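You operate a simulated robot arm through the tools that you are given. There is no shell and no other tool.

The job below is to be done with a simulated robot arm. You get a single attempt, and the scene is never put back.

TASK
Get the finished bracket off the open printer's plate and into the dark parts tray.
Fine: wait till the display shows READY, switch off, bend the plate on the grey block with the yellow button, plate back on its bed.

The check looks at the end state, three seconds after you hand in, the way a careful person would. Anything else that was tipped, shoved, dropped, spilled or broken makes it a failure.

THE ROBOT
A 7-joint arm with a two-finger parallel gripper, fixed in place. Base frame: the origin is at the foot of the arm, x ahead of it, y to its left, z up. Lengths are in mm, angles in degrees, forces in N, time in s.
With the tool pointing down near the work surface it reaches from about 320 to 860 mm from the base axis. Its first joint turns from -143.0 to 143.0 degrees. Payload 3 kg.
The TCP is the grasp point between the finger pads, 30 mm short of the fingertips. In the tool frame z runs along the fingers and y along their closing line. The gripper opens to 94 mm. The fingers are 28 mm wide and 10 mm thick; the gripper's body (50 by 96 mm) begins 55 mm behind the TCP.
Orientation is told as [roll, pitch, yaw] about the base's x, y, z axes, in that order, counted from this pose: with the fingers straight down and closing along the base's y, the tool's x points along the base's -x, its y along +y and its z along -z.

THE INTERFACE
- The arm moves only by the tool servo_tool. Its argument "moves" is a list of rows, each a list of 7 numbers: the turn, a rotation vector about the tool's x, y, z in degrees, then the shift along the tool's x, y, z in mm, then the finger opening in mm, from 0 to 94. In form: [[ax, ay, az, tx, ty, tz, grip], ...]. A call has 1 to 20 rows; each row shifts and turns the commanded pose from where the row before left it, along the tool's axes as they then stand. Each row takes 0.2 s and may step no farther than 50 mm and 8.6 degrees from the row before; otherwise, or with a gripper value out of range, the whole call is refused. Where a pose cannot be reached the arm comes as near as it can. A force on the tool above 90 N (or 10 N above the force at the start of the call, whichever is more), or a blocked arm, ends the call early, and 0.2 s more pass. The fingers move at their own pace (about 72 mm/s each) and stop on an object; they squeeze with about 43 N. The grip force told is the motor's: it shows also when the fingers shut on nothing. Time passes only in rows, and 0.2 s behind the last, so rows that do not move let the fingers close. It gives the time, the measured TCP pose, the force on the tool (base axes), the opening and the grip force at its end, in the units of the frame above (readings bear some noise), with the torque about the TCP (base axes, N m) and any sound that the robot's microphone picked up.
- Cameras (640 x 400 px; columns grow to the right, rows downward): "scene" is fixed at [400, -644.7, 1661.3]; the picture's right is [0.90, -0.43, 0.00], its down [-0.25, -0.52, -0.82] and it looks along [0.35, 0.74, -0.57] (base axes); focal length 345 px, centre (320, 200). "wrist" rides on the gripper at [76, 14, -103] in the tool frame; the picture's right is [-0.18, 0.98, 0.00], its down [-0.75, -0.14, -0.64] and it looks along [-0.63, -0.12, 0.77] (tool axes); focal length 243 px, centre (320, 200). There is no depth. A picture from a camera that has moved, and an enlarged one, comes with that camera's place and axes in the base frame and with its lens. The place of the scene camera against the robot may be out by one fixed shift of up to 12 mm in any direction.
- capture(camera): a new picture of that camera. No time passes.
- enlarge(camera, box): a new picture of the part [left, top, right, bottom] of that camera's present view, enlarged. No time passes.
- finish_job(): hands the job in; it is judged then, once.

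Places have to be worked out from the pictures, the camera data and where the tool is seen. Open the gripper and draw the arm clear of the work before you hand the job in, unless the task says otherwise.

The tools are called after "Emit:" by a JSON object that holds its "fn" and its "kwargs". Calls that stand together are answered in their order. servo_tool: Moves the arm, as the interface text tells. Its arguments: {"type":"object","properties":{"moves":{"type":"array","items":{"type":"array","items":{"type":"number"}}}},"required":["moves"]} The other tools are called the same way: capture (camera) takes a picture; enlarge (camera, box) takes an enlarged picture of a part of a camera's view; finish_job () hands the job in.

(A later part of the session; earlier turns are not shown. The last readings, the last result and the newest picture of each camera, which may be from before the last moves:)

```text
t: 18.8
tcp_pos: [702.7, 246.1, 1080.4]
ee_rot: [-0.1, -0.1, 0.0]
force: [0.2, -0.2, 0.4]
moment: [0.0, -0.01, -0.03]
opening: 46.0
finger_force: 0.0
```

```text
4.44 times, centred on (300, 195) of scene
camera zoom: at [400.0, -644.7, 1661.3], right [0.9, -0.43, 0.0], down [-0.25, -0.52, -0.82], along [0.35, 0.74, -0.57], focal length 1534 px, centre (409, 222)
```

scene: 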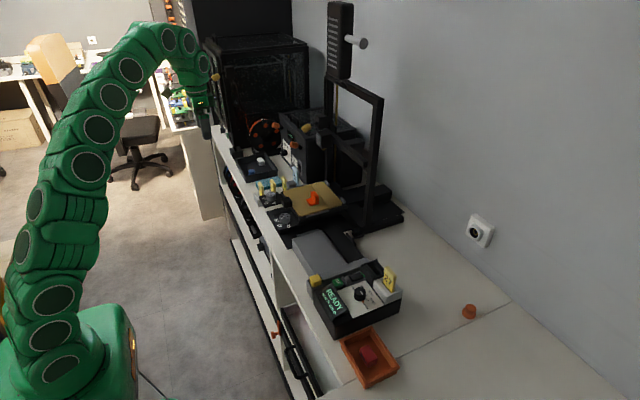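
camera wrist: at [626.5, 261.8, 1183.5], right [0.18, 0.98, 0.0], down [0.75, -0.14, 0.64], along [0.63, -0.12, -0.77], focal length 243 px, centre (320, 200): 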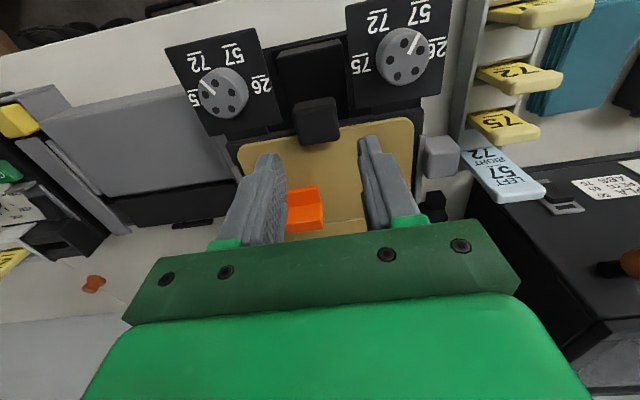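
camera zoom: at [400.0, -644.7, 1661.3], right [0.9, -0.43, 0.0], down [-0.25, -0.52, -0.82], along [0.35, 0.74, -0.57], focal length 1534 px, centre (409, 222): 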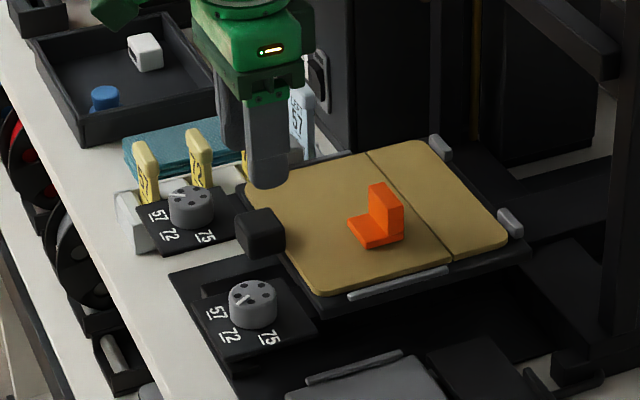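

The handle is centred at y≈245 under the open fingers (x 692–718, top z≈1001). I descend straight so the fingertips reach about z 981 and check before closing.

Emit:
{"fn": "servo_tool", "kwargs": {"moves": [[0, 0, 0, 0, -0.8, 20, 46], [0, 0, 0, 0, 0, 20, 46], [0, 0, 0, 0, 0, 15, 46], [0, 0, 0, 0, 0, 8, 46], [0, 0, 0, 0, 0, 6, 46]]}}

Emit:
{"fn": "capture", "kwargs": {"camera": "wrist"}}

Emit:
{"fn": "enlarge", "kwargs": {"camera": "wrist", "box": [230, 90, 410, 235]}}

Emit:
{"fn": "enlarge", "kwargs": {"camera": "scene", "box": [270, 165, 350, 235]}}

```text
t: 20.0
tcp_pos: [704.0, 247.2, 1015.9]
ee_rot: [0.1, -0.5, 0.1]
force: [-3.6, -2.4, 50.0]
moment: [-0.26, -0.53, -0.15]
opening: 45.9
finger_force: 0.0
```

```text
taken
camera wrist: at [627.0, 261.7, 1118.1], right [0.18, 0.98, 0.0], down [0.75, -0.14, 0.65], along [0.64, -0.12, -0.76], focal length 243 px, centre (320, 200)
```

wrist: 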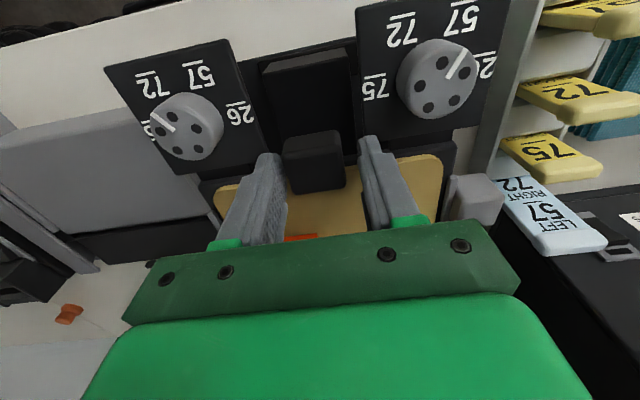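

```text
2.76 times, centred on (320, 162) of wrist
camera zoom: at [627.0, 261.7, 1118.1], right [0.18, 0.98, 0.0], down [0.75, -0.14, 0.65], along [0.64, -0.12, -0.76], focal length 669 px, centre (320, 303)
```

zoom: 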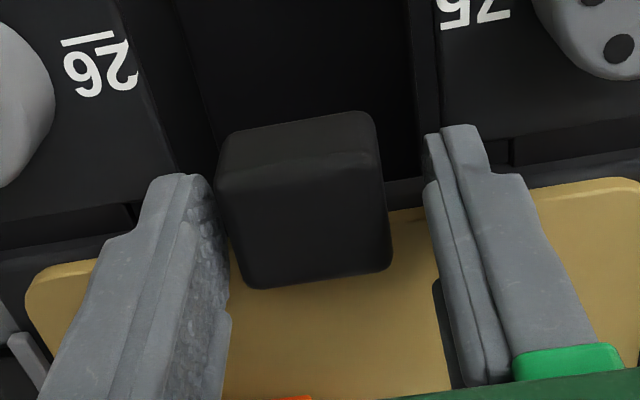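

```text
5.71 times, centred on (310, 200) of scene
camera zoom: at [400.0, -644.7, 1661.3], right [0.9, -0.43, 0.0], down [-0.25, -0.52, -0.82], along [0.35, 0.74, -0.57], focal length 1972 px, centre (377, 200)
```

zoom: 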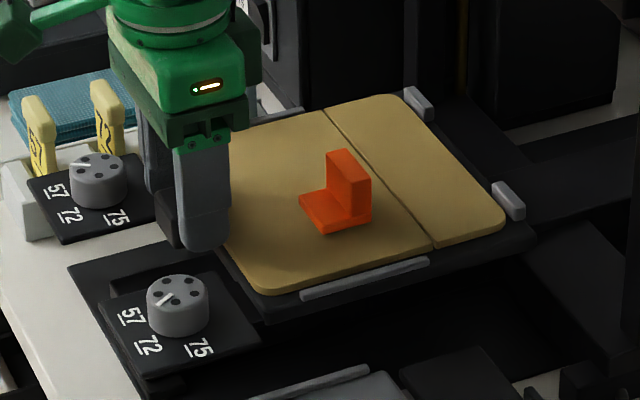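

The 50 N reading shows the fingertips' far corners touched the plate edge at z≈986. I raise off, shift 8.5 mm back in x, and lower again gently so the fingers pass in front of the plate edge.

Emit:
{"fn": "servo_tool", "kwargs": {"moves": [[0, 0, 0, 0, -1, -14, 46], [0, 0, 0, 8.5, 0, 0, 46], [0, 0, 0, 0, 0, 6, 46], [0, 0, 0, 0, 0, 3, 46], [0, 0, 0, 0, 0, 2, 46]]}}

```text
t: 21.2
tcp_pos: [693.6, 247.2, 1015.7]
ee_rot: [-0.1, -0.1, 0.1]
force: [-0.1, 0.4, -0.3]
moment: [0.01, 0.01, -0.02]
opening: 46.0
finger_force: 0.1
```

No contact now at the same height. I lower another 4 mm with a tiny forward nudge.

Emit:
{"fn": "servo_tool", "kwargs": {"moves": [[0, 0, 0, -2, -1, 2, 46], [0, 0, 0, 0, 0, 2, 46], [0, 0, 0, 0, 0, 0, 46]]}}

Emit:
{"fn": "enlarge", "kwargs": {"camera": "wrist", "box": [230, 90, 410, 235]}}

Emit:
{"fn": "enlarge", "kwargs": {"camera": "scene", "box": [270, 165, 350, 235]}}

```text
t: 22.0
tcp_pos: [695.0, 244.1, 1010.4]
ee_rot: [-0.2, -0.1, 0.1]
force: [-0.3, 0.5, -0.6]
moment: [-0.01, 0.01, -0.03]
opening: 46.1
finger_force: 0.1
```

```text
2.76 times, centred on (320, 162) of wrist
camera zoom: at [619.8, 258.8, 1114.0], right [0.18, 0.98, 0.0], down [0.75, -0.14, 0.64], along [0.63, -0.12, -0.77], focal length 669 px, centre (320, 303)
```

zoom: 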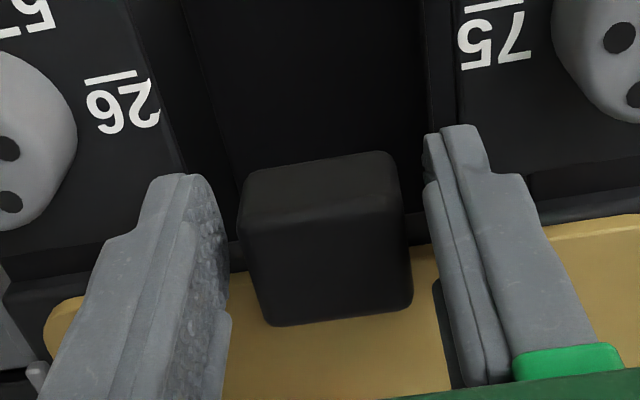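

```text
5.71 times, centred on (310, 200) of scene
camera zoom: at [400.0, -644.7, 1661.3], right [0.9, -0.43, 0.0], down [-0.25, -0.52, -0.82], along [0.35, 0.74, -0.57], focal length 1972 px, centre (377, 200)
```

zoom: 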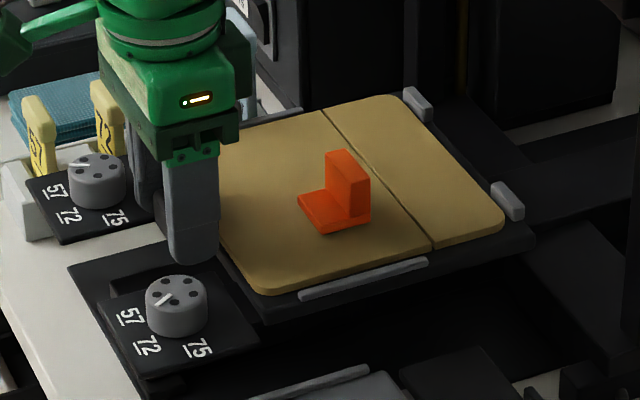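

Fingers straddle the handle with no contact. I close the gripper on it.

Emit:
{"fn": "servo_tool", "kwargs": {"moves": [[0, 0, 0, 0, 0, 0, 30], [0, 0, 0, 0, 0, 0, 10], [0, 0, 0, 0, 0, 0, 10], [0, 0, 0, 0, 0, 0, 10]]}}

```text
t: 23.0
tcp_pos: [695.2, 244.7, 1011.6]
ee_rot: [-0.1, -0.2, 0.0]
force: [0.5, 6.3, 0.6]
moment: [0.19, -0.04, 0.24]
opening: 33.1
finger_force: 43.2
```

The grip holds the 33 mm handle with 43 N. I lift gently a few mm and look at how the plate responds.

Emit:
{"fn": "servo_tool", "kwargs": {"moves": [[0, 0, 0, 0, 0.5, -2, 10], [0, 0, 0, 0, 0.5, -3, 10], [0, 0, 0, 0, 0, -4, 10], [0, 0, 0, 0, 0, -4, 10]]}}

Emit:
{"fn": "enlarge", "kwargs": {"camera": "scene", "box": [270, 165, 370, 245]}}

Emit:
{"fn": "enlarge", "kwargs": {"camera": "wrist", "box": [210, 90, 430, 235]}}

```text
t: 24.0
tcp_pos: [695.3, 247.1, 1023.9]
ee_rot: [-0.1, -0.1, 0.1]
force: [0.2, 0.7, -2.0]
moment: [0.0, 0.15, -0.02]
opening: 32.8
finger_force: 43.1
```

```text
5.00 times, centred on (320, 205) of scene
camera zoom: at [400.0, -644.7, 1661.3], right [0.9, -0.43, 0.0], down [-0.25, -0.52, -0.82], along [0.35, 0.74, -0.57], focal length 1726 px, centre (320, 175)
```

zoom: 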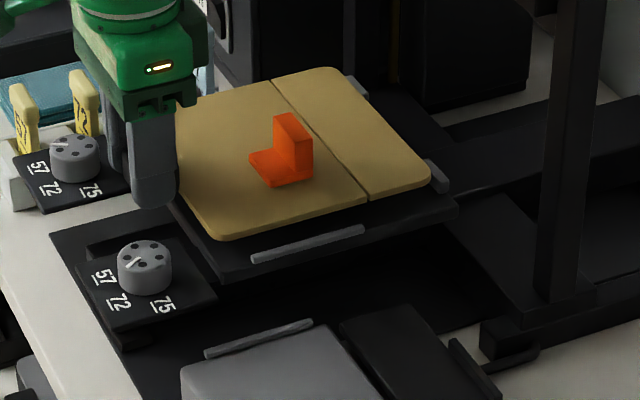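

```text
2.76 times, centred on (320, 162) of wrist
camera zoom: at [619.5, 260.7, 1127.0], right [0.18, 0.98, 0.0], down [0.75, -0.14, 0.64], along [0.63, -0.12, -0.77], focal length 669 px, centre (320, 303)
```

zoom: 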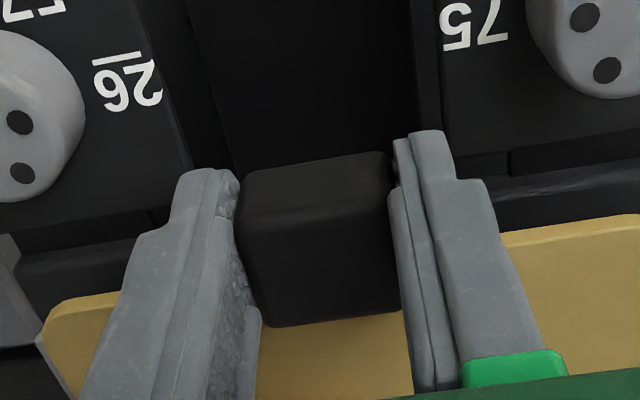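

The plate came up level with the bracket on it (about 0.2 kg). On the bed the grasp pose was about (695,245,1011.6), which I note for the return. I lift higher and carry it smoothly over the station.

Emit:
{"fn": "servo_tool", "kwargs": {"moves": [[0, 0, 0, 0, 0, -10, 10], [0, 0, 0, 0, 0, -15, 10], [0, 0, 0, 0, 0, -12, 10], [0, 0, 0, 4, -10, 0, 10], [0, 0, 0, 4, -20, 0, 10], [0, 0, 0, 4, -20, 0, 10], [0, 0, 0, 4, -20, 0, 10], [0, 0, 0, 4, -20, 0, 10], [0, 0, 0, 4, -20, 0, 10], [0, 0, 0, 4, -20, 0, 10], [0, 0, 0, 4, -20, 0, 10], [0, 0, 0, 4, -20, 0, 10], [0, 0, 0, 4, -20, 0, 10], [0, 0, 0, 0.5, -16, 0, 10], [0, 0, 0, 0, 0, 0, 10]]}}

Emit:
{"fn": "capture", "kwargs": {"camera": "scene"}}

Emit:
{"fn": "enlarge", "kwargs": {"camera": "scene", "box": [270, 180, 390, 290]}}

Emit:
{"fn": "capture", "kwargs": {"camera": "wrist"}}

```text
t: 27.2
tcp_pos: [656.0, 39.8, 1062.4]
ee_rot: [-0.1, 0.0, 0.0]
force: [0.1, 0.3, -1.0]
moment: [-0.04, 0.18, 0.02]
opening: 33.3
finger_force: 42.4
```

```text
taken
```

scene: 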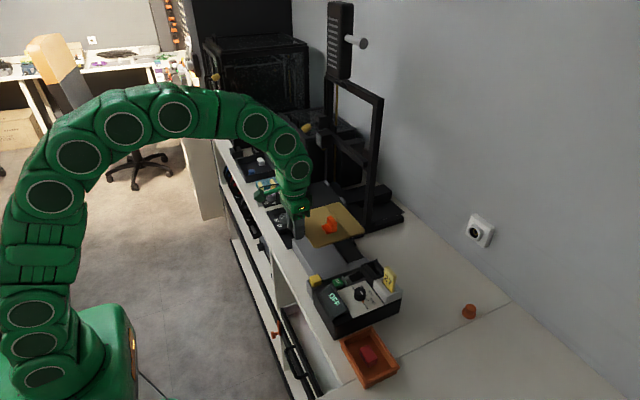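

```text
3.64 times, centred on (330, 235) of scene
camera zoom: at [400.0, -644.7, 1661.3], right [0.9, -0.43, 0.0], down [-0.25, -0.52, -0.82], along [0.35, 0.74, -0.57], focal length 1255 px, centre (284, 73)
```

zoom: 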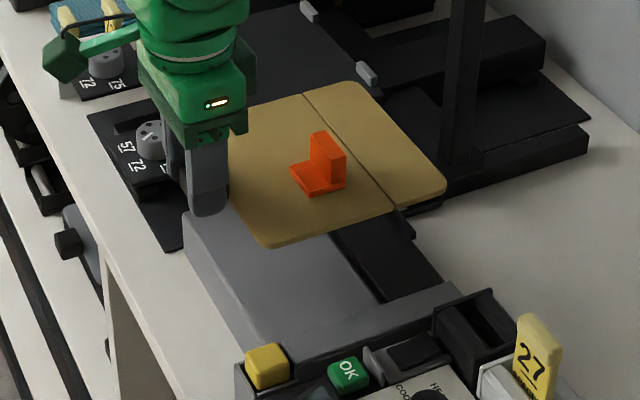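

```text
taken
camera wrist: at [579.0, 55.3, 1164.0], right [0.18, 0.98, 0.0], down [0.75, -0.14, 0.64], along [0.63, -0.12, -0.77], focal length 243 px, centre (320, 200)
```

wrist: 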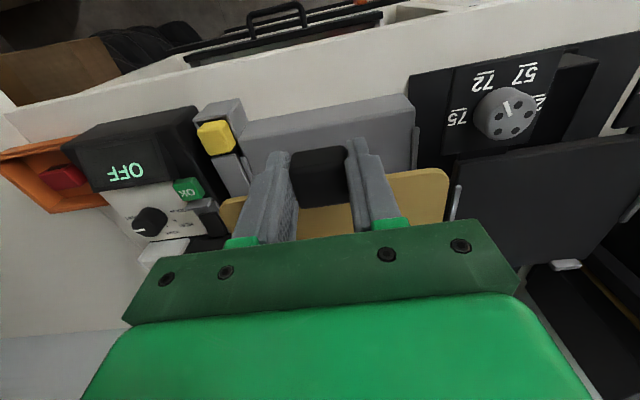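

The plate hangs level above the station. I lower it to about 15 mm above the expected rest height and check its alignment with the rails and stop.

Emit:
{"fn": "servo_tool", "kwargs": {"moves": [[0, 0, 0, 0, 0, 10, 10], [0, 0, 0, 0, 0, 16, 10], [0, 0, 0, 0, 0, 16, 10], [0, 0, 0, 0, 0, 16, 10], [0, 0, 0, 0, 0, 14, 10], [0, 0, 0, 0, 0, 6, 10], [0, 0, 0, 0, 0, 0, 10]]}}

Emit:
{"fn": "enlarge", "kwargs": {"camera": "scene", "box": [290, 210, 380, 290]}}

Emit:
{"fn": "enlarge", "kwargs": {"camera": "scene", "box": [300, 200, 400, 260]}}

Emit:
{"fn": "capture", "kwargs": {"camera": "wrist"}}

Emit:
{"fn": "enlarge", "kwargs": {"camera": "wrist", "box": [180, 80, 500, 240]}}

```text
t: 28.8
tcp_pos: [654.7, 40.9, 983.2]
ee_rot: [-0.1, 0.0, 0.1]
force: [-0.2, -0.6, -0.1]
moment: [0.01, 0.13, -0.04]
opening: 33.0
finger_force: 42.5
```

```text
5.00 times, centred on (335, 250) of scene
camera zoom: at [400.0, -644.7, 1661.3], right [0.9, -0.43, 0.0], down [-0.25, -0.52, -0.82], along [0.35, 0.74, -0.57], focal length 1726 px, centre (245, -50)
```

zoom: 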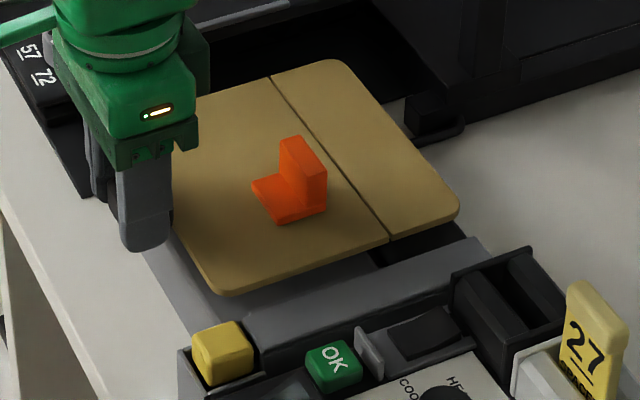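

```text
6.40 times, centred on (350, 230) of scene
camera zoom: at [400.0, -644.7, 1661.3], right [0.9, -0.43, 0.0], down [-0.25, -0.52, -0.82], along [0.35, 0.74, -0.57], focal length 2209 px, centre (128, 8)
```

zoom: 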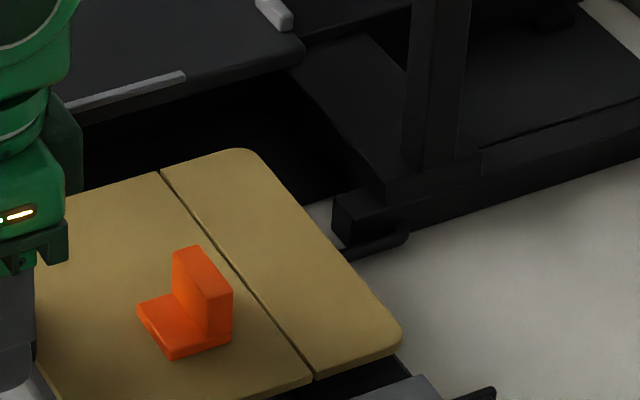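

```text
taken
camera wrist: at [578.8, 55.1, 1086.4], right [0.18, 0.98, 0.0], down [0.75, -0.14, 0.64], along [0.63, -0.12, -0.77], focal length 243 px, centre (320, 200)
```

wrist: 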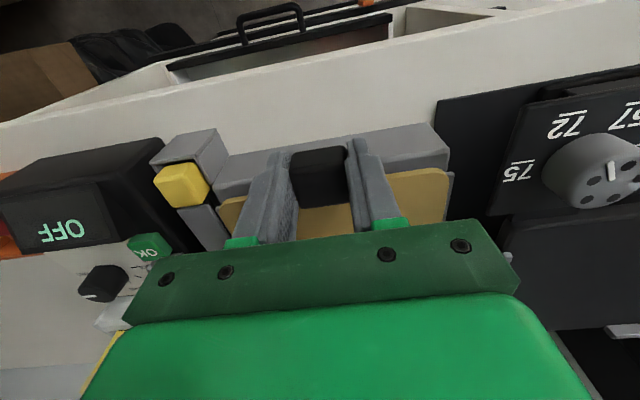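

```text
2.00 times, centred on (340, 160) of wrist
camera zoom: at [578.8, 55.1, 1086.4], right [0.18, 0.98, 0.0], down [0.75, -0.14, 0.64], along [0.63, -0.12, -0.77], focal length 485 px, centre (280, 280)
```

zoom: 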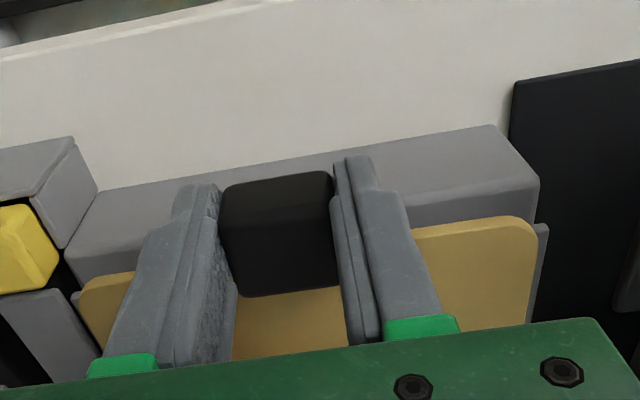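

Alignment looks good: the near edges coincide and the side clearances are about 5 and 8 mm. I zoom on the far edge and its stop bar before setting down.

Emit:
{"fn": "enlarge", "kwargs": {"camera": "scene", "box": [350, 225, 400, 260]}}

Emit:
{"fn": "enlarge", "kwargs": {"camera": "scene", "box": [315, 250, 385, 285]}}

```text
11.43 times, centred on (375, 242) of scene
camera zoom: at [400.0, -644.7, 1661.3], right [0.9, -0.43, 0.0], down [-0.25, -0.52, -0.82], along [0.35, 0.74, -0.57], focal length 3944 px, centre (-309, -286)
```

zoom: 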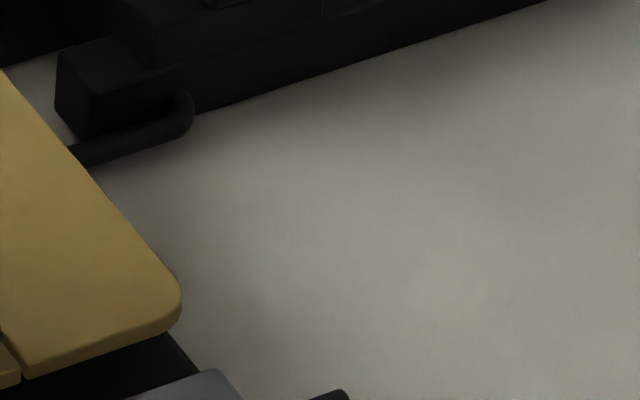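

```text
9.14 times, centred on (350, 268) of scene
camera zoom: at [400.0, -644.7, 1661.3], right [0.9, -0.43, 0.0], down [-0.25, -0.52, -0.82], along [0.35, 0.74, -0.57], focal length 3155 px, centre (46, -417)
```

zoom: 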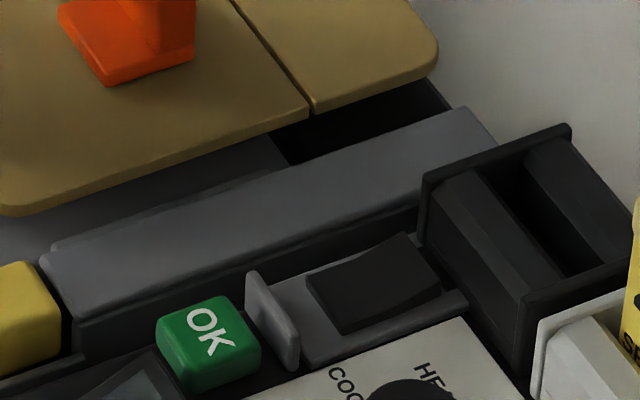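

The far edge would overlap the stop bar by roughly 3 mm, while the near edge sits about 3 mm inside the block's edge. I shift the plate 4 mm back and 1.5 mm in −y, and lower it close to contact.

Emit:
{"fn": "servo_tool", "kwargs": {"moves": [[0, 0, 0, 4, -1.5, 0, 10], [0, 0, 0, 0, 0, 5, 10], [0, 0, 0, 0, 0, 4, 10], [0, 0, 0, 0, 0, 0, 10]]}}

Emit:
{"fn": "enlarge", "kwargs": {"camera": "scene", "box": [290, 210, 380, 290]}}

Emit:
{"fn": "enlarge", "kwargs": {"camera": "scene", "box": [350, 225, 400, 260]}}

Emit:
{"fn": "enlarge", "kwargs": {"camera": "wrist", "box": [180, 80, 500, 240]}}

```text
t: 29.8
tcp_pos: [652.2, 38.5, 975.4]
ee_rot: [-0.2, -0.2, 0.0]
force: [0.3, 0.2, -2.2]
moment: [0.02, 0.13, -0.03]
opening: 33.1
finger_force: 42.7
```

```text
5.00 times, centred on (335, 250) of scene
camera zoom: at [400.0, -644.7, 1661.3], right [0.9, -0.43, 0.0], down [-0.25, -0.52, -0.82], along [0.35, 0.74, -0.57], focal length 1726 px, centre (245, -50)
```

zoom: 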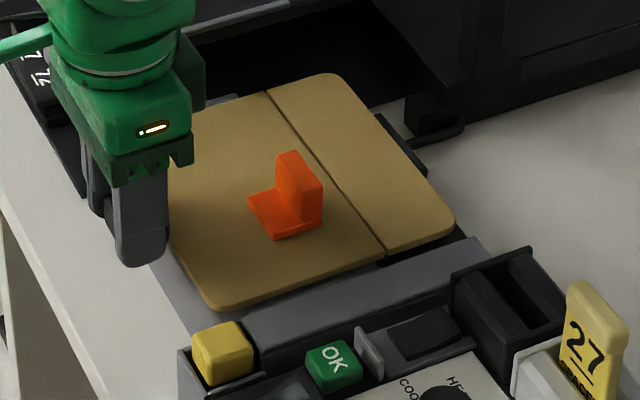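

```text
11.43 times, centred on (375, 242) of scene
camera zoom: at [400.0, -644.7, 1661.3], right [0.9, -0.43, 0.0], down [-0.25, -0.52, -0.82], along [0.35, 0.74, -0.57], focal length 3944 px, centre (-309, -286)
```

zoom: 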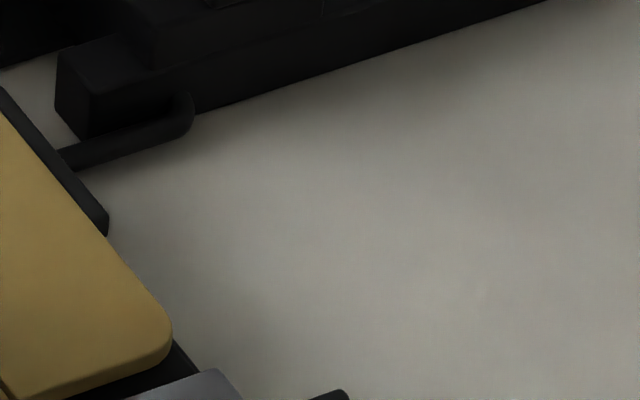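

```text
2.00 times, centred on (340, 160) of wrist
camera zoom: at [575.2, 53.1, 1077.6], right [0.18, 0.98, 0.0], down [0.75, -0.14, 0.64], along [0.63, -0.12, -0.77], focal length 485 px, centre (280, 280)
```

zoom: 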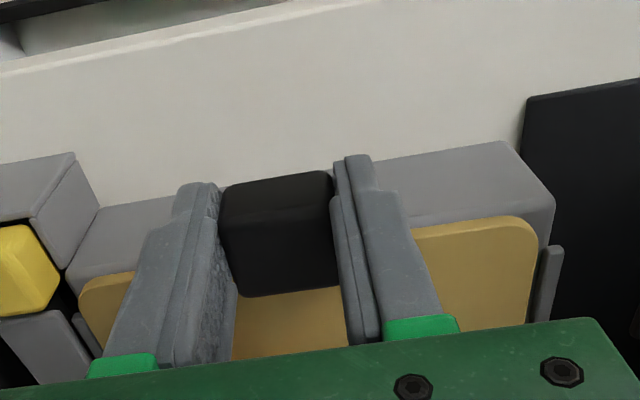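

The rails leave about 3.5–5 mm each side and the plate edge just touches the line of the stop bar, so I shift 2.5 mm further back and 1 mm in +y. Then I lower slowly to contact.

Emit:
{"fn": "servo_tool", "kwargs": {"moves": [[0, 0, 0, 2.5, 1, 0, 10], [0, 0, 0, 0, 0, 2, 10], [0, 0, 0, 0, 0, 2, 10], [0, 0, 0, 0, 0, 0, 10]]}}

Emit:
{"fn": "enlarge", "kwargs": {"camera": "scene", "box": [290, 210, 380, 290]}}

Emit:
{"fn": "enlarge", "kwargs": {"camera": "scene", "box": [350, 225, 400, 260]}}

```text
t: 30.8
tcp_pos: [647.5, 40.0, 972.2]
ee_rot: [-0.2, -0.2, 0.0]
force: [-1.8, 3.6, 28.7]
moment: [0.08, -0.77, 0.14]
opening: 33.4
finger_force: 43.4
```

```text
5.00 times, centred on (335, 250) of scene
camera zoom: at [400.0, -644.7, 1661.3], right [0.9, -0.43, 0.0], down [-0.25, -0.52, -0.82], along [0.35, 0.74, -0.57], focal length 1726 px, centre (245, -50)
```

zoom: 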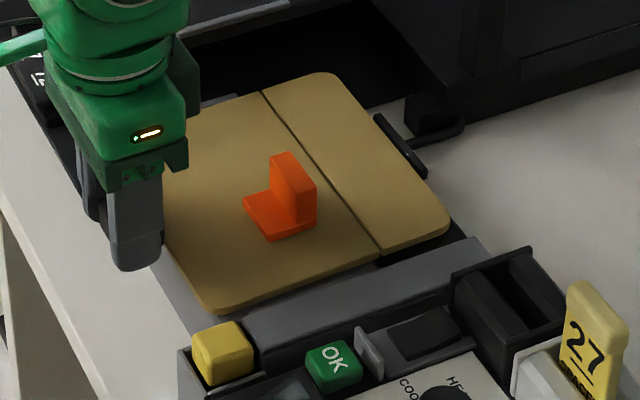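

```text
11.43 times, centred on (375, 242) of scene
camera zoom: at [400.0, -644.7, 1661.3], right [0.9, -0.43, 0.0], down [-0.25, -0.52, -0.82], along [0.35, 0.74, -0.57], focal length 3944 px, centre (-309, -286)
```

zoom: 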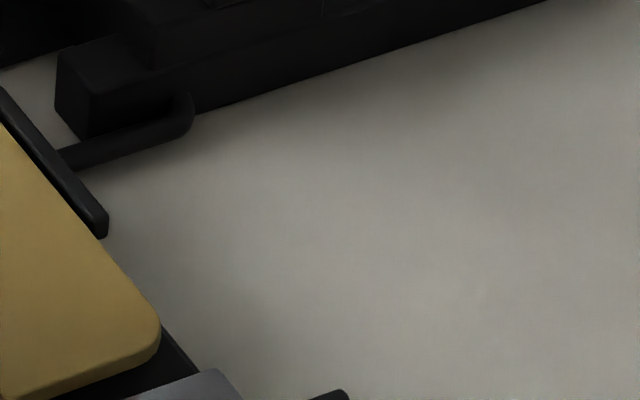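

Contact at TCP z≈972 with the reaction near the block's edge, so the plate is seated. I relax the push, open the fingers to 46 mm and check.

Emit:
{"fn": "servo_tool", "kwargs": {"moves": [[0, 0, 0, 0, 0, -1.5, 10], [0, 0, 0, 0, 0, 0, 25], [0, 0, 0, 0, 0, 0, 46], [0, 0, 0, 0, 0, 0, 46]]}}

Emit:
{"fn": "enlarge", "kwargs": {"camera": "wrist", "box": [180, 80, 500, 240]}}

Emit:
{"fn": "enlarge", "kwargs": {"camera": "scene", "box": [300, 220, 390, 290]}}

```text
t: 31.8
tcp_pos: [646.7, 38.5, 971.5]
ee_rot: [-0.1, 0.0, 0.0]
force: [0.2, 0.6, 0.9]
moment: [0.0, -0.02, -0.01]
opening: 46.2
finger_force: 0.0
```

```text
2.00 times, centred on (340, 160) of wrist
camera zoom: at [571.8, 53.6, 1074.7], right [0.18, 0.98, 0.0], down [0.75, -0.14, 0.64], along [0.63, -0.12, -0.77], focal length 485 px, centre (280, 280)
```

zoom: 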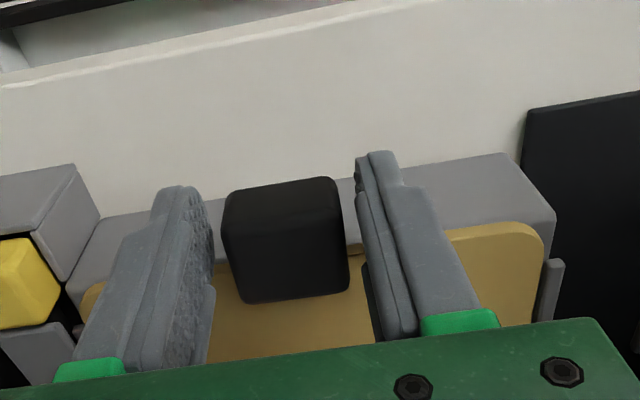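

```text
5.71 times, centred on (345, 255) of scene
camera zoom: at [400.0, -644.7, 1661.3], right [0.9, -0.43, 0.0], down [-0.25, -0.52, -0.82], along [0.35, 0.74, -0.57], focal length 1972 px, centre (177, -114)
```

zoom: 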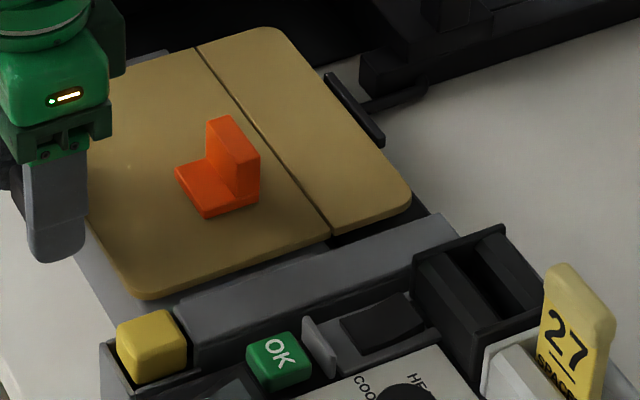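

The plate was released and stayed put. I rise straight up, back off and tilt to inspect how it is seated.

Emit:
{"fn": "servo_tool", "kwargs": {"moves": [[0, 0, 0, 0, 0, -15, 46], [0, 0, 0, 0, 0, -35, 46], [0, 0, 0, 0, 0, -45, 46], [0, 0, 0, 24, 0, -32, 60], [0, 0, 0, 24, 0, -32, 80], [0, -8.4, 0, 0, 0, 0, 94], [0, -8.4, 0, 0, 0, 0, 94], [0, -8.2, 0, 0, 0, 0, 94], [0, 0, 0, 0, 0, 0, 94]]}}

Emit:
{"fn": "capture", "kwargs": {"camera": "wrist"}}

Emit:
{"fn": "enlarge", "kwargs": {"camera": "wrist", "box": [230, 60, 430, 200]}}

Emit:
{"fn": "enlarge", "kwargs": {"camera": "scene", "box": [290, 220, 380, 290]}}

```text
t: 33.8
tcp_pos: [600.9, 40.0, 1130.1]
ee_rot: [-0.1, -25.2, 0.0]
force: [-0.1, -0.5, -0.3]
moment: [-0.02, -0.02, -0.01]
opening: 94.0
finger_force: 0.0
```

```text
taken
camera wrist: at [488.0, 54.6, 1191.5], right [0.17, 0.98, 0.08], down [0.41, -0.14, 0.9], along [0.9, -0.12, -0.43], focal length 243 px, centre (320, 200)
```

wrist: 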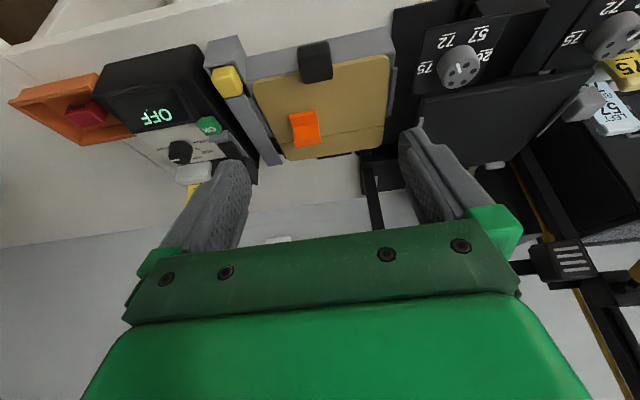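

```text
2.86 times, centred on (330, 130) of wrist
camera zoom: at [488.0, 54.6, 1191.5], right [0.17, 0.98, 0.08], down [0.41, -0.14, 0.9], along [0.9, -0.12, -0.43], focal length 693 px, centre (291, 400)
```

zoom: 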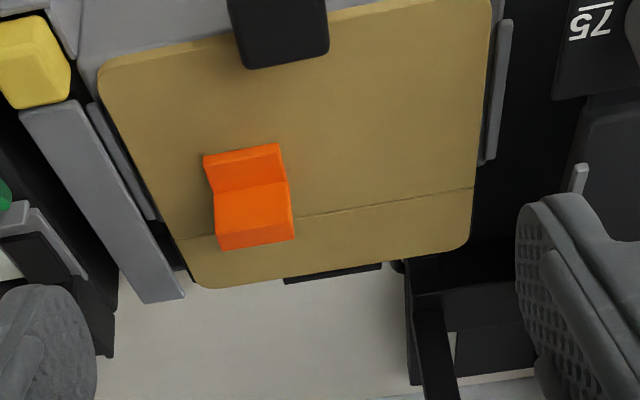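

```text
5.71 times, centred on (335, 255) of scene
camera zoom: at [400.0, -644.7, 1661.3], right [0.9, -0.43, 0.0], down [-0.25, -0.52, -0.82], along [0.35, 0.74, -0.57], focal length 1972 px, centre (234, -114)
```

zoom: 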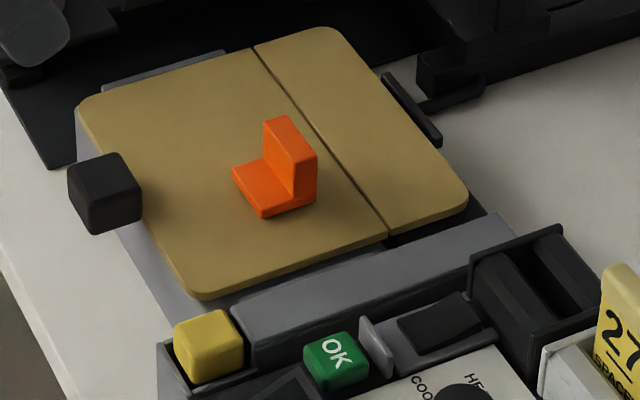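

The plate lies flat between the rails with its far edge just short of the stop bar. I zoom on the yellow button to locate its top face.

Emit:
{"fn": "enlarge", "kwargs": {"camera": "wrist", "box": [195, 30, 275, 110]}}

Emit:
{"fn": "enlarge", "kwargs": {"camera": "scene", "box": [300, 265, 350, 300]}}

```text
5.00 times, centred on (235, 70) of wrist
camera zoom: at [488.0, 54.6, 1191.5], right [0.17, 0.98, 0.08], down [0.41, -0.14, 0.9], along [0.9, -0.12, -0.43], focal length 1213 px, centre (745, 850)
```

zoom: 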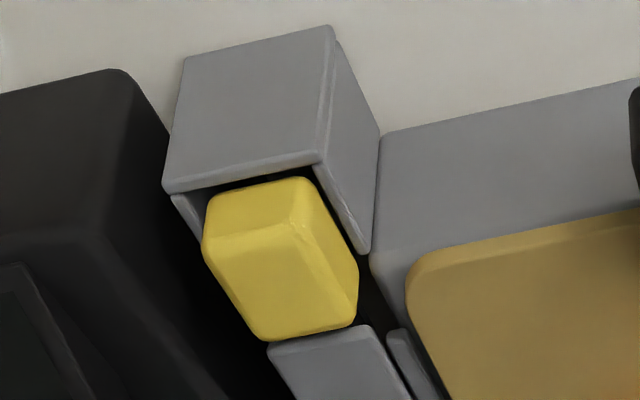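

```text
11.43 times, centred on (325, 282) of scene
camera zoom: at [400.0, -644.7, 1661.3], right [0.9, -0.43, 0.0], down [-0.25, -0.52, -0.82], along [0.35, 0.74, -0.57], focal length 3944 px, centre (263, -743)
```

zoom: 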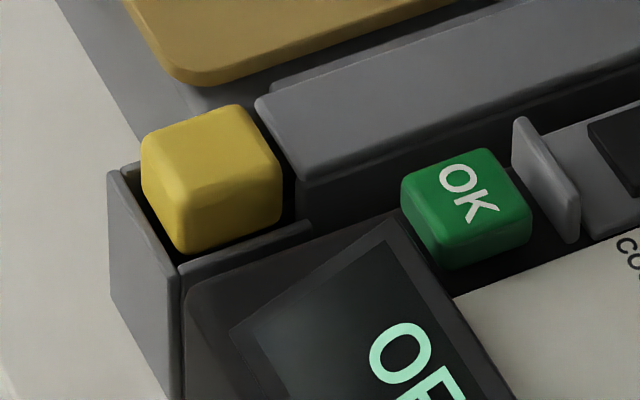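

The button's top face is centred near (664,-62,950), about 24 mm square. I straighten up, close the fingers and hover over it slightly to the near side so I clear the grey bar behind it.

Emit:
{"fn": "servo_tool", "kwargs": {"moves": [[0, 8.4, 0, 0, 0, 0, 60], [0, 8.4, 0, 0, 0, 0, 30], [0, 8.4, 0, 0, 0, 0, 0], [0, 0, 0, -15, -25.5, 27.5, 0], [0, 0, 0, -15, -25.5, 27.5, 0], [0, 0, 0, -15, -25.5, 27.5, 0], [0, 0, 0, -15, -25.5, 27.5, 0], [0, 0, 0, 0, 0, 12, 0], [0, 0, 0, 0, 0, 0, 0]]}}

Emit:
{"fn": "enlarge", "kwargs": {"camera": "scene", "box": [290, 240, 370, 300]}}

Emit:
{"fn": "enlarge", "kwargs": {"camera": "wrist", "box": [250, 80, 400, 220]}}

```text
t: 35.8
tcp_pos: [659.7, -63.5, 1009.4]
ee_rot: [0.0, 0.1, 0.1]
force: [0.3, 0.0, -1.1]
moment: [-0.01, -0.02, -0.01]
opening: 0.0
finger_force: 33.0
```

```text
6.67 times, centred on (330, 270) of scene
camera zoom: at [400.0, -644.7, 1661.3], right [0.9, -0.43, 0.0], down [-0.25, -0.52, -0.82], along [0.35, 0.74, -0.57], focal length 2301 px, centre (253, -267)
```

zoom: 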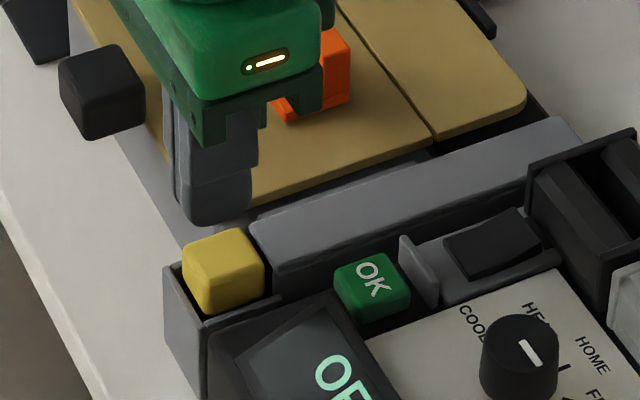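

```text
2.86 times, centred on (325, 150) of wrist
camera zoom: at [584.9, -48.8, 1112.5], right [0.18, 0.98, 0.0], down [0.76, -0.14, 0.64], along [0.63, -0.12, -0.77], focal length 693 px, centre (306, 343)
```

zoom: 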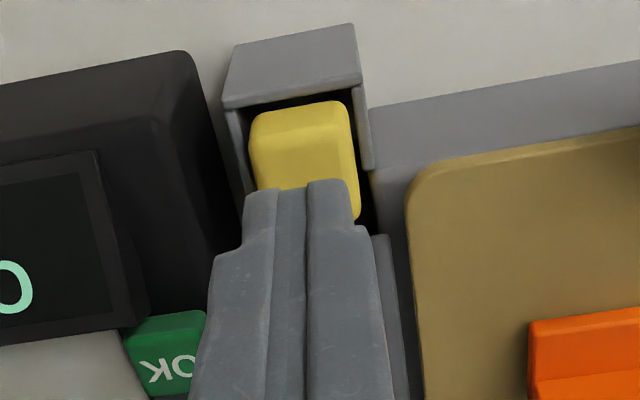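

The press point falls on the button's top face. I descend and then push in 2 mm steps, watching force and sound.

Emit:
{"fn": "servo_tool", "kwargs": {"moves": [[0, 0, 0, -1, 0, 12, 0], [0, 0, 0, 0, 0, 10, 0], [0, 0, 0, 0, 0, 4, 0], [0, 0, 0, 0, 0, 2, 0], [0, 0, 0, 0, 0, 2, 0]]}}

```text
t: 37.0
tcp_pos: [660.5, -61.4, 977.6]
ee_rot: [-0.2, 0.1, 0.0]
force: [0.4, 0.6, 0.9]
moment: [0.04, -0.01, 0.01]
opening: 0.0
finger_force: 33.3
```

No contact yet with the tip at about z 948. I continue in 2 mm steps.

Emit:
{"fn": "servo_tool", "kwargs": {"moves": [[0, 0, 0, 0, 0, 2, 0], [0, 0, 0, 0, 0, 2, 0], [0, 0, 0, 0, 0, 1, 0]]}}

Emit:
{"fn": "enlarge", "kwargs": {"camera": "scene", "box": [290, 220, 390, 300]}}

```text
t: 37.8
tcp_pos: [659.9, -62.1, 973.4]
ee_rot: [-0.1, 0.2, -0.1]
force: [0.4, 0.0, -0.3]
moment: [0.02, -0.04, -0.01]
opening: 0.0
finger_force: 33.5
```

```text
5.00 times, centred on (340, 260) of scene
camera zoom: at [400.0, -644.7, 1661.3], right [0.9, -0.43, 0.0], down [-0.25, -0.52, -0.82], along [0.35, 0.74, -0.57], focal length 1726 px, centre (220, -100)
```

zoom: 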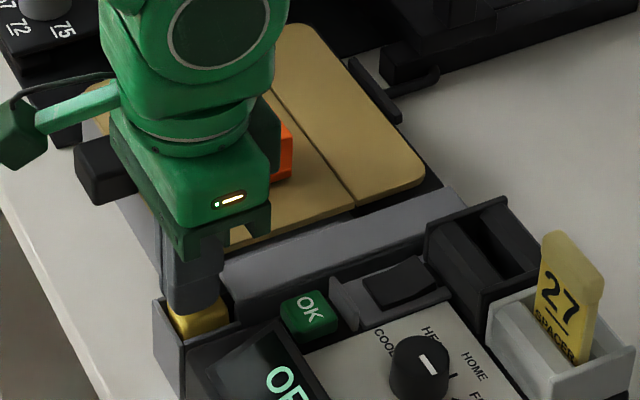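

The tip appears to be at or just touching the button with negligible force. I continue pressing in small steps.

Emit:
{"fn": "servo_tool", "kwargs": {"moves": [[0, 0, 0, 0, 0, 2, 0], [0, 0, 0, 0, 0, 1.5, 0]]}}

Emit:
{"fn": "enlarge", "kwargs": {"camera": "scene", "box": [300, 250, 360, 300]}}

Emit:
{"fn": "enlarge", "kwargs": {"camera": "wrist", "box": [250, 80, 400, 220]}}

```text
t: 38.4
tcp_pos: [660.5, -63.5, 970.3]
ee_rot: [-0.1, 0.0, 0.0]
force: [-0.8, 0.5, 0.2]
moment: [0.0, 0.0, 0.04]
opening: 0.0
finger_force: 32.4
```

```text
8.00 times, centred on (330, 275) of scene
camera zoom: at [400.0, -644.7, 1661.3], right [0.9, -0.43, 0.0], down [-0.25, -0.52, -0.82], along [0.35, 0.74, -0.57], focal length 2761 px, centre (240, -400)
```

zoom: 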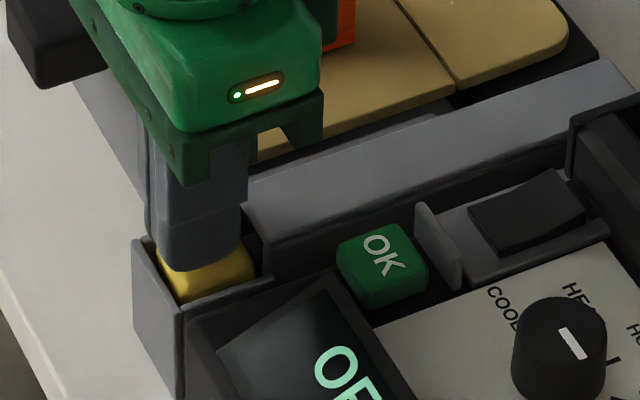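

```text
2.86 times, centred on (325, 150) of wrist
camera zoom: at [585.8, -48.3, 1073.4], right [0.18, 0.98, 0.0], down [0.75, -0.14, 0.64], along [0.63, -0.12, -0.77], focal length 693 px, centre (306, 343)
```

zoom: 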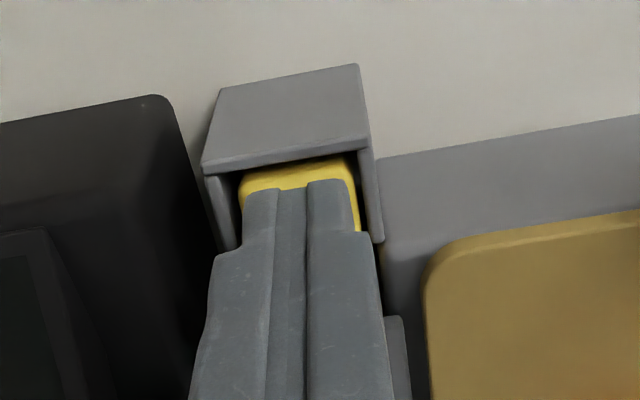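

The tip is over the button with little yellow showing, and no notable force yet. I keep going in 2 mm steps.

Emit:
{"fn": "servo_tool", "kwargs": {"moves": [[0, 0, 0, 0, 0, 2, 0], [0, 0, 0, 0, 0, 1.5, 0]]}}

Emit:
{"fn": "enlarge", "kwargs": {"camera": "scene", "box": [300, 220, 390, 300]}}

```text
t: 39.0
tcp_pos: [661.9, -62.9, 966.5]
ee_rot: [-0.1, 0.1, 0.0]
force: [-0.7, -0.3, 1.8]
moment: [0.0, -0.04, -0.03]
opening: 0.0
finger_force: 33.3
heard: click
```

```text
5.00 times, centred on (345, 260) of scene
camera zoom: at [400.0, -644.7, 1661.3], right [0.9, -0.43, 0.0], down [-0.25, -0.52, -0.82], along [0.35, 0.74, -0.57], focal length 1726 px, centre (195, -100)
```

zoom: 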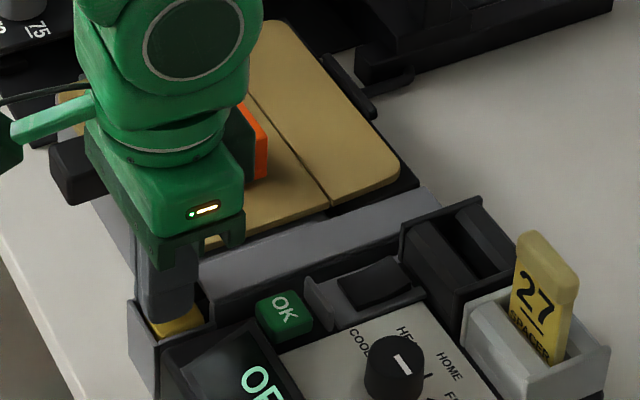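

A click was heard. I hold for a second and see what the station does.

Emit:
{"fn": "servo_tool", "kwargs": {"moves": [[0, 0, 0, 0, 0, 0, 0], [0, 0, 0, 0, 0, 0, 0], [0, 0, 0, 0, 0, 0, 0]]}}

Emit:
{"fn": "enlarge", "kwargs": {"camera": "scene", "box": [300, 220, 390, 300]}}

Emit:
{"fn": "capture", "kwargs": {"camera": "wrist"}}

```text
t: 39.8
tcp_pos: [660.6, -61.9, 966.9]
ee_rot: [-0.1, 0.1, -0.1]
force: [0.3, -0.5, 0.7]
moment: [0.01, -0.01, 0.01]
opening: 0.0
finger_force: 33.0
```

```text
5.00 times, centred on (345, 260) of scene
camera zoom: at [400.0, -644.7, 1661.3], right [0.9, -0.43, 0.0], down [-0.25, -0.52, -0.82], along [0.35, 0.74, -0.57], focal length 1726 px, centre (195, -100)
```

zoom: 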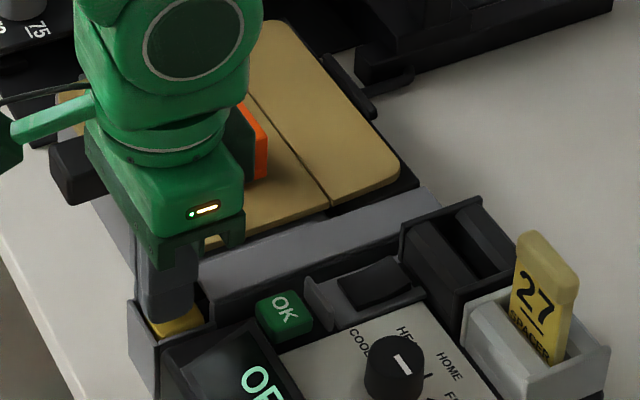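

```text
taken
camera wrist: at [585.2, -48.0, 1070.0], right [0.18, 0.98, 0.0], down [0.76, -0.14, 0.64], along [0.63, -0.12, -0.77], focal length 243 px, centre (320, 200)
```

wrist: 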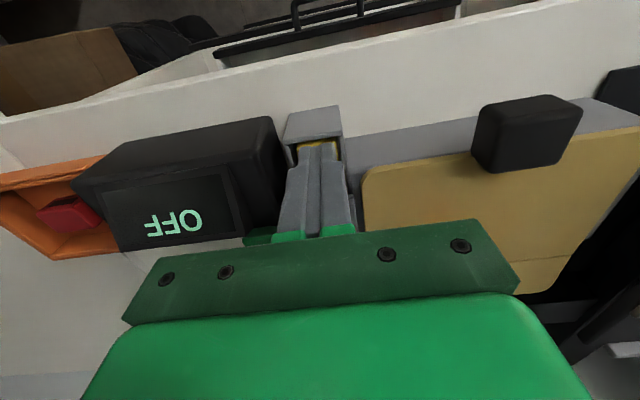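

The plate looks unchanged so far. I press a further 2 mm to see whether the button has more travel.

Emit:
{"fn": "servo_tool", "kwargs": {"moves": [[0, 0, 0, 0, 0, 1.5, 0], [0, 0, 0, 0, 0, 1.5, 0], [0, 0, 0, 0, 0, 0, 0]]}}

Emit:
{"fn": "enlarge", "kwargs": {"camera": "scene", "box": [300, 220, 390, 300]}}

```text
t: 40.6
tcp_pos: [660.4, -63.6, 964.4]
ee_rot: [-0.1, 0.1, 0.0]
force: [0.1, 0.9, 1.5]
moment: [0.0, -0.01, -0.02]
opening: 0.0
finger_force: 33.0
```

```text
5.00 times, centred on (345, 260) of scene
camera zoom: at [400.0, -644.7, 1661.3], right [0.9, -0.43, 0.0], down [-0.25, -0.52, -0.82], along [0.35, 0.74, -0.57], focal length 1726 px, centre (195, -100)
```

zoom: 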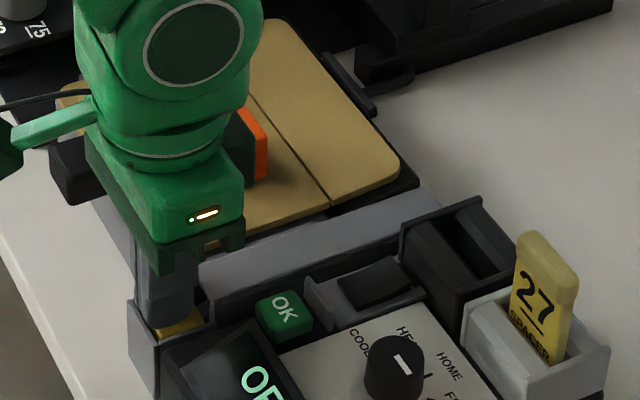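

Force stays near 1–2 N. I press a bit deeper once more in small steps and compare.

Emit:
{"fn": "servo_tool", "kwargs": {"moves": [[0, 0, 0, 0, 0, 1.5, 0], [0, 0, 0, 0, 0, 1.5, 0], [0, 0, 0, 0, 0, 1, 0]]}}

Emit:
{"fn": "enlarge", "kwargs": {"camera": "scene", "box": [300, 220, 390, 300]}}

Emit:
{"fn": "enlarge", "kwargs": {"camera": "wrist", "box": [250, 80, 400, 220]}}

```text
t: 41.4
tcp_pos: [661.1, -62.6, 959.2]
ee_rot: [-0.1, 0.1, 0.1]
force: [-0.5, -0.4, 2.1]
moment: [-0.01, -0.04, -0.03]
opening: 0.2
finger_force: 33.1
```

```text
5.00 times, centred on (345, 260) of scene
camera zoom: at [400.0, -644.7, 1661.3], right [0.9, -0.43, 0.0], down [-0.25, -0.52, -0.82], along [0.35, 0.74, -0.57], focal length 1726 px, centre (195, -100)
```

zoom: 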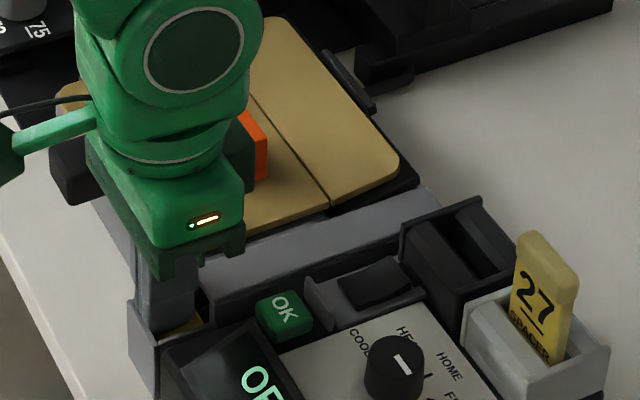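

```text
2.86 times, centred on (325, 150) of wrist
camera zoom: at [585.4, -48.1, 1062.5], right [0.18, 0.98, 0.0], down [0.75, -0.14, 0.64], along [0.63, -0.12, -0.77], focal length 693 px, centre (306, 343)
```

zoom: 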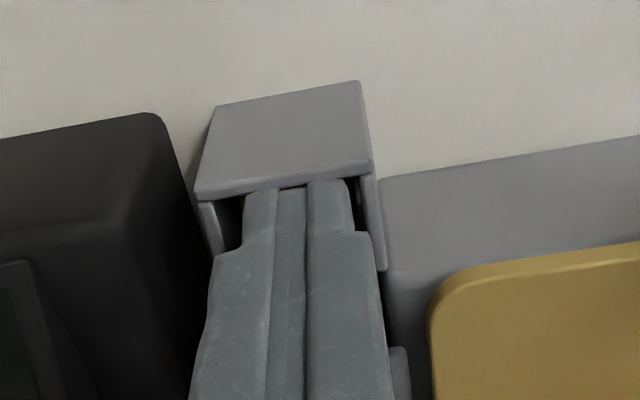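

The plate's far section is now visibly rising relative to the near part: the button works a lever, so deeper pressing bends it more. The fingers are close to the housing's near wall, so I shift 3 mm forward and keep pressing gradually.

Emit:
{"fn": "servo_tool", "kwargs": {"moves": [[0, 0, 0, -3, 0, 0, 0], [0, 0, 0, 0, 0, 1.5, 0], [0, 0, 0, 0, 0, 1.5, 0]]}}

Emit:
{"fn": "enlarge", "kwargs": {"camera": "scene", "box": [300, 220, 390, 300]}}

```text
t: 42.2
tcp_pos: [664.3, -61.8, 957.8]
ee_rot: [-0.1, 0.0, 0.0]
force: [-6.2, -0.1, 26.1]
moment: [-0.01, -0.25, 0.03]
opening: 0.2
finger_force: 33.1
```

```text
5.00 times, centred on (345, 260) of scene
camera zoom: at [400.0, -644.7, 1661.3], right [0.9, -0.43, 0.0], down [-0.25, -0.52, -0.82], along [0.35, 0.74, -0.57], focal length 1726 px, centre (195, -100)
```

zoom: 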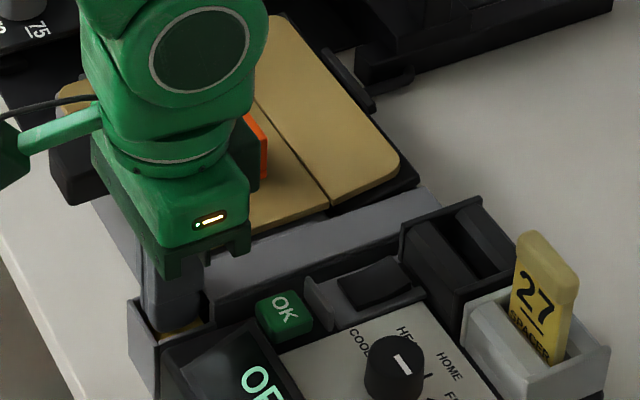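

The force jumps to 26 N at about 13 mm of travel, so the button is at its end or touching its housing. I release slowly upward and inspect the bracket.

Emit:
{"fn": "servo_tool", "kwargs": {"moves": [[0, 0, 0, 0, 0, -3, 0], [0, 0, 0, 0, 0, -4, 0], [0, 0, 0, 0, 0, -6, 0], [0, 0, 0, 0, 0, -10, 0], [0, 0, 0, 0, 0, -30, 0], [0, 0, 0, 0, 0, -45, 0]]}}

Emit:
{"fn": "enlarge", "kwargs": {"camera": "scene", "box": [290, 220, 380, 290]}}

Emit:
{"fn": "enlarge", "kwargs": {"camera": "scene", "box": [310, 230, 360, 265]}}

```text
t: 43.6
tcp_pos: [665.1, -60.3, 1055.8]
ee_rot: [0.0, 0.0, 0.0]
force: [-0.8, -0.4, 1.6]
moment: [0.05, 0.02, -0.05]
opening: 0.0
finger_force: 32.0
```

```text
5.71 times, centred on (335, 255) of scene
camera zoom: at [400.0, -644.7, 1661.3], right [0.9, -0.43, 0.0], down [-0.25, -0.52, -0.82], along [0.35, 0.74, -0.57], focal length 1972 px, centre (234, -114)
```

zoom: 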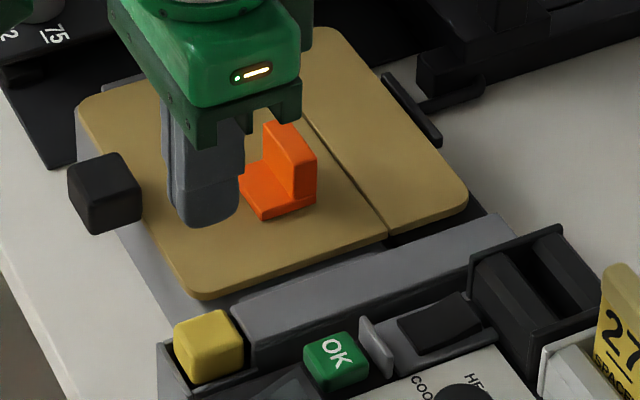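

```text
11.43 times, centred on (335, 248) of scene
camera zoom: at [400.0, -644.7, 1661.3], right [0.9, -0.43, 0.0], down [-0.25, -0.52, -0.82], along [0.35, 0.74, -0.57], focal length 3944 px, centre (149, -343)
```

zoom: 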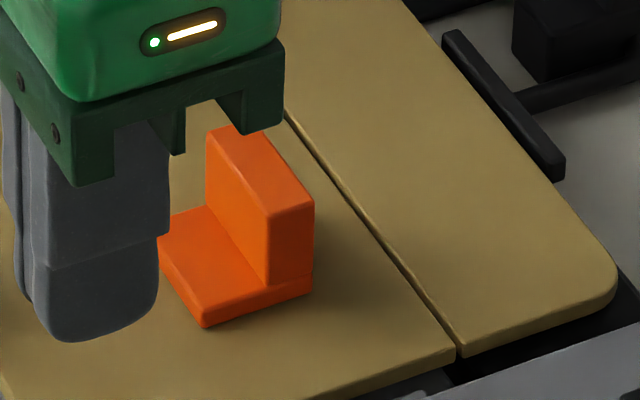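

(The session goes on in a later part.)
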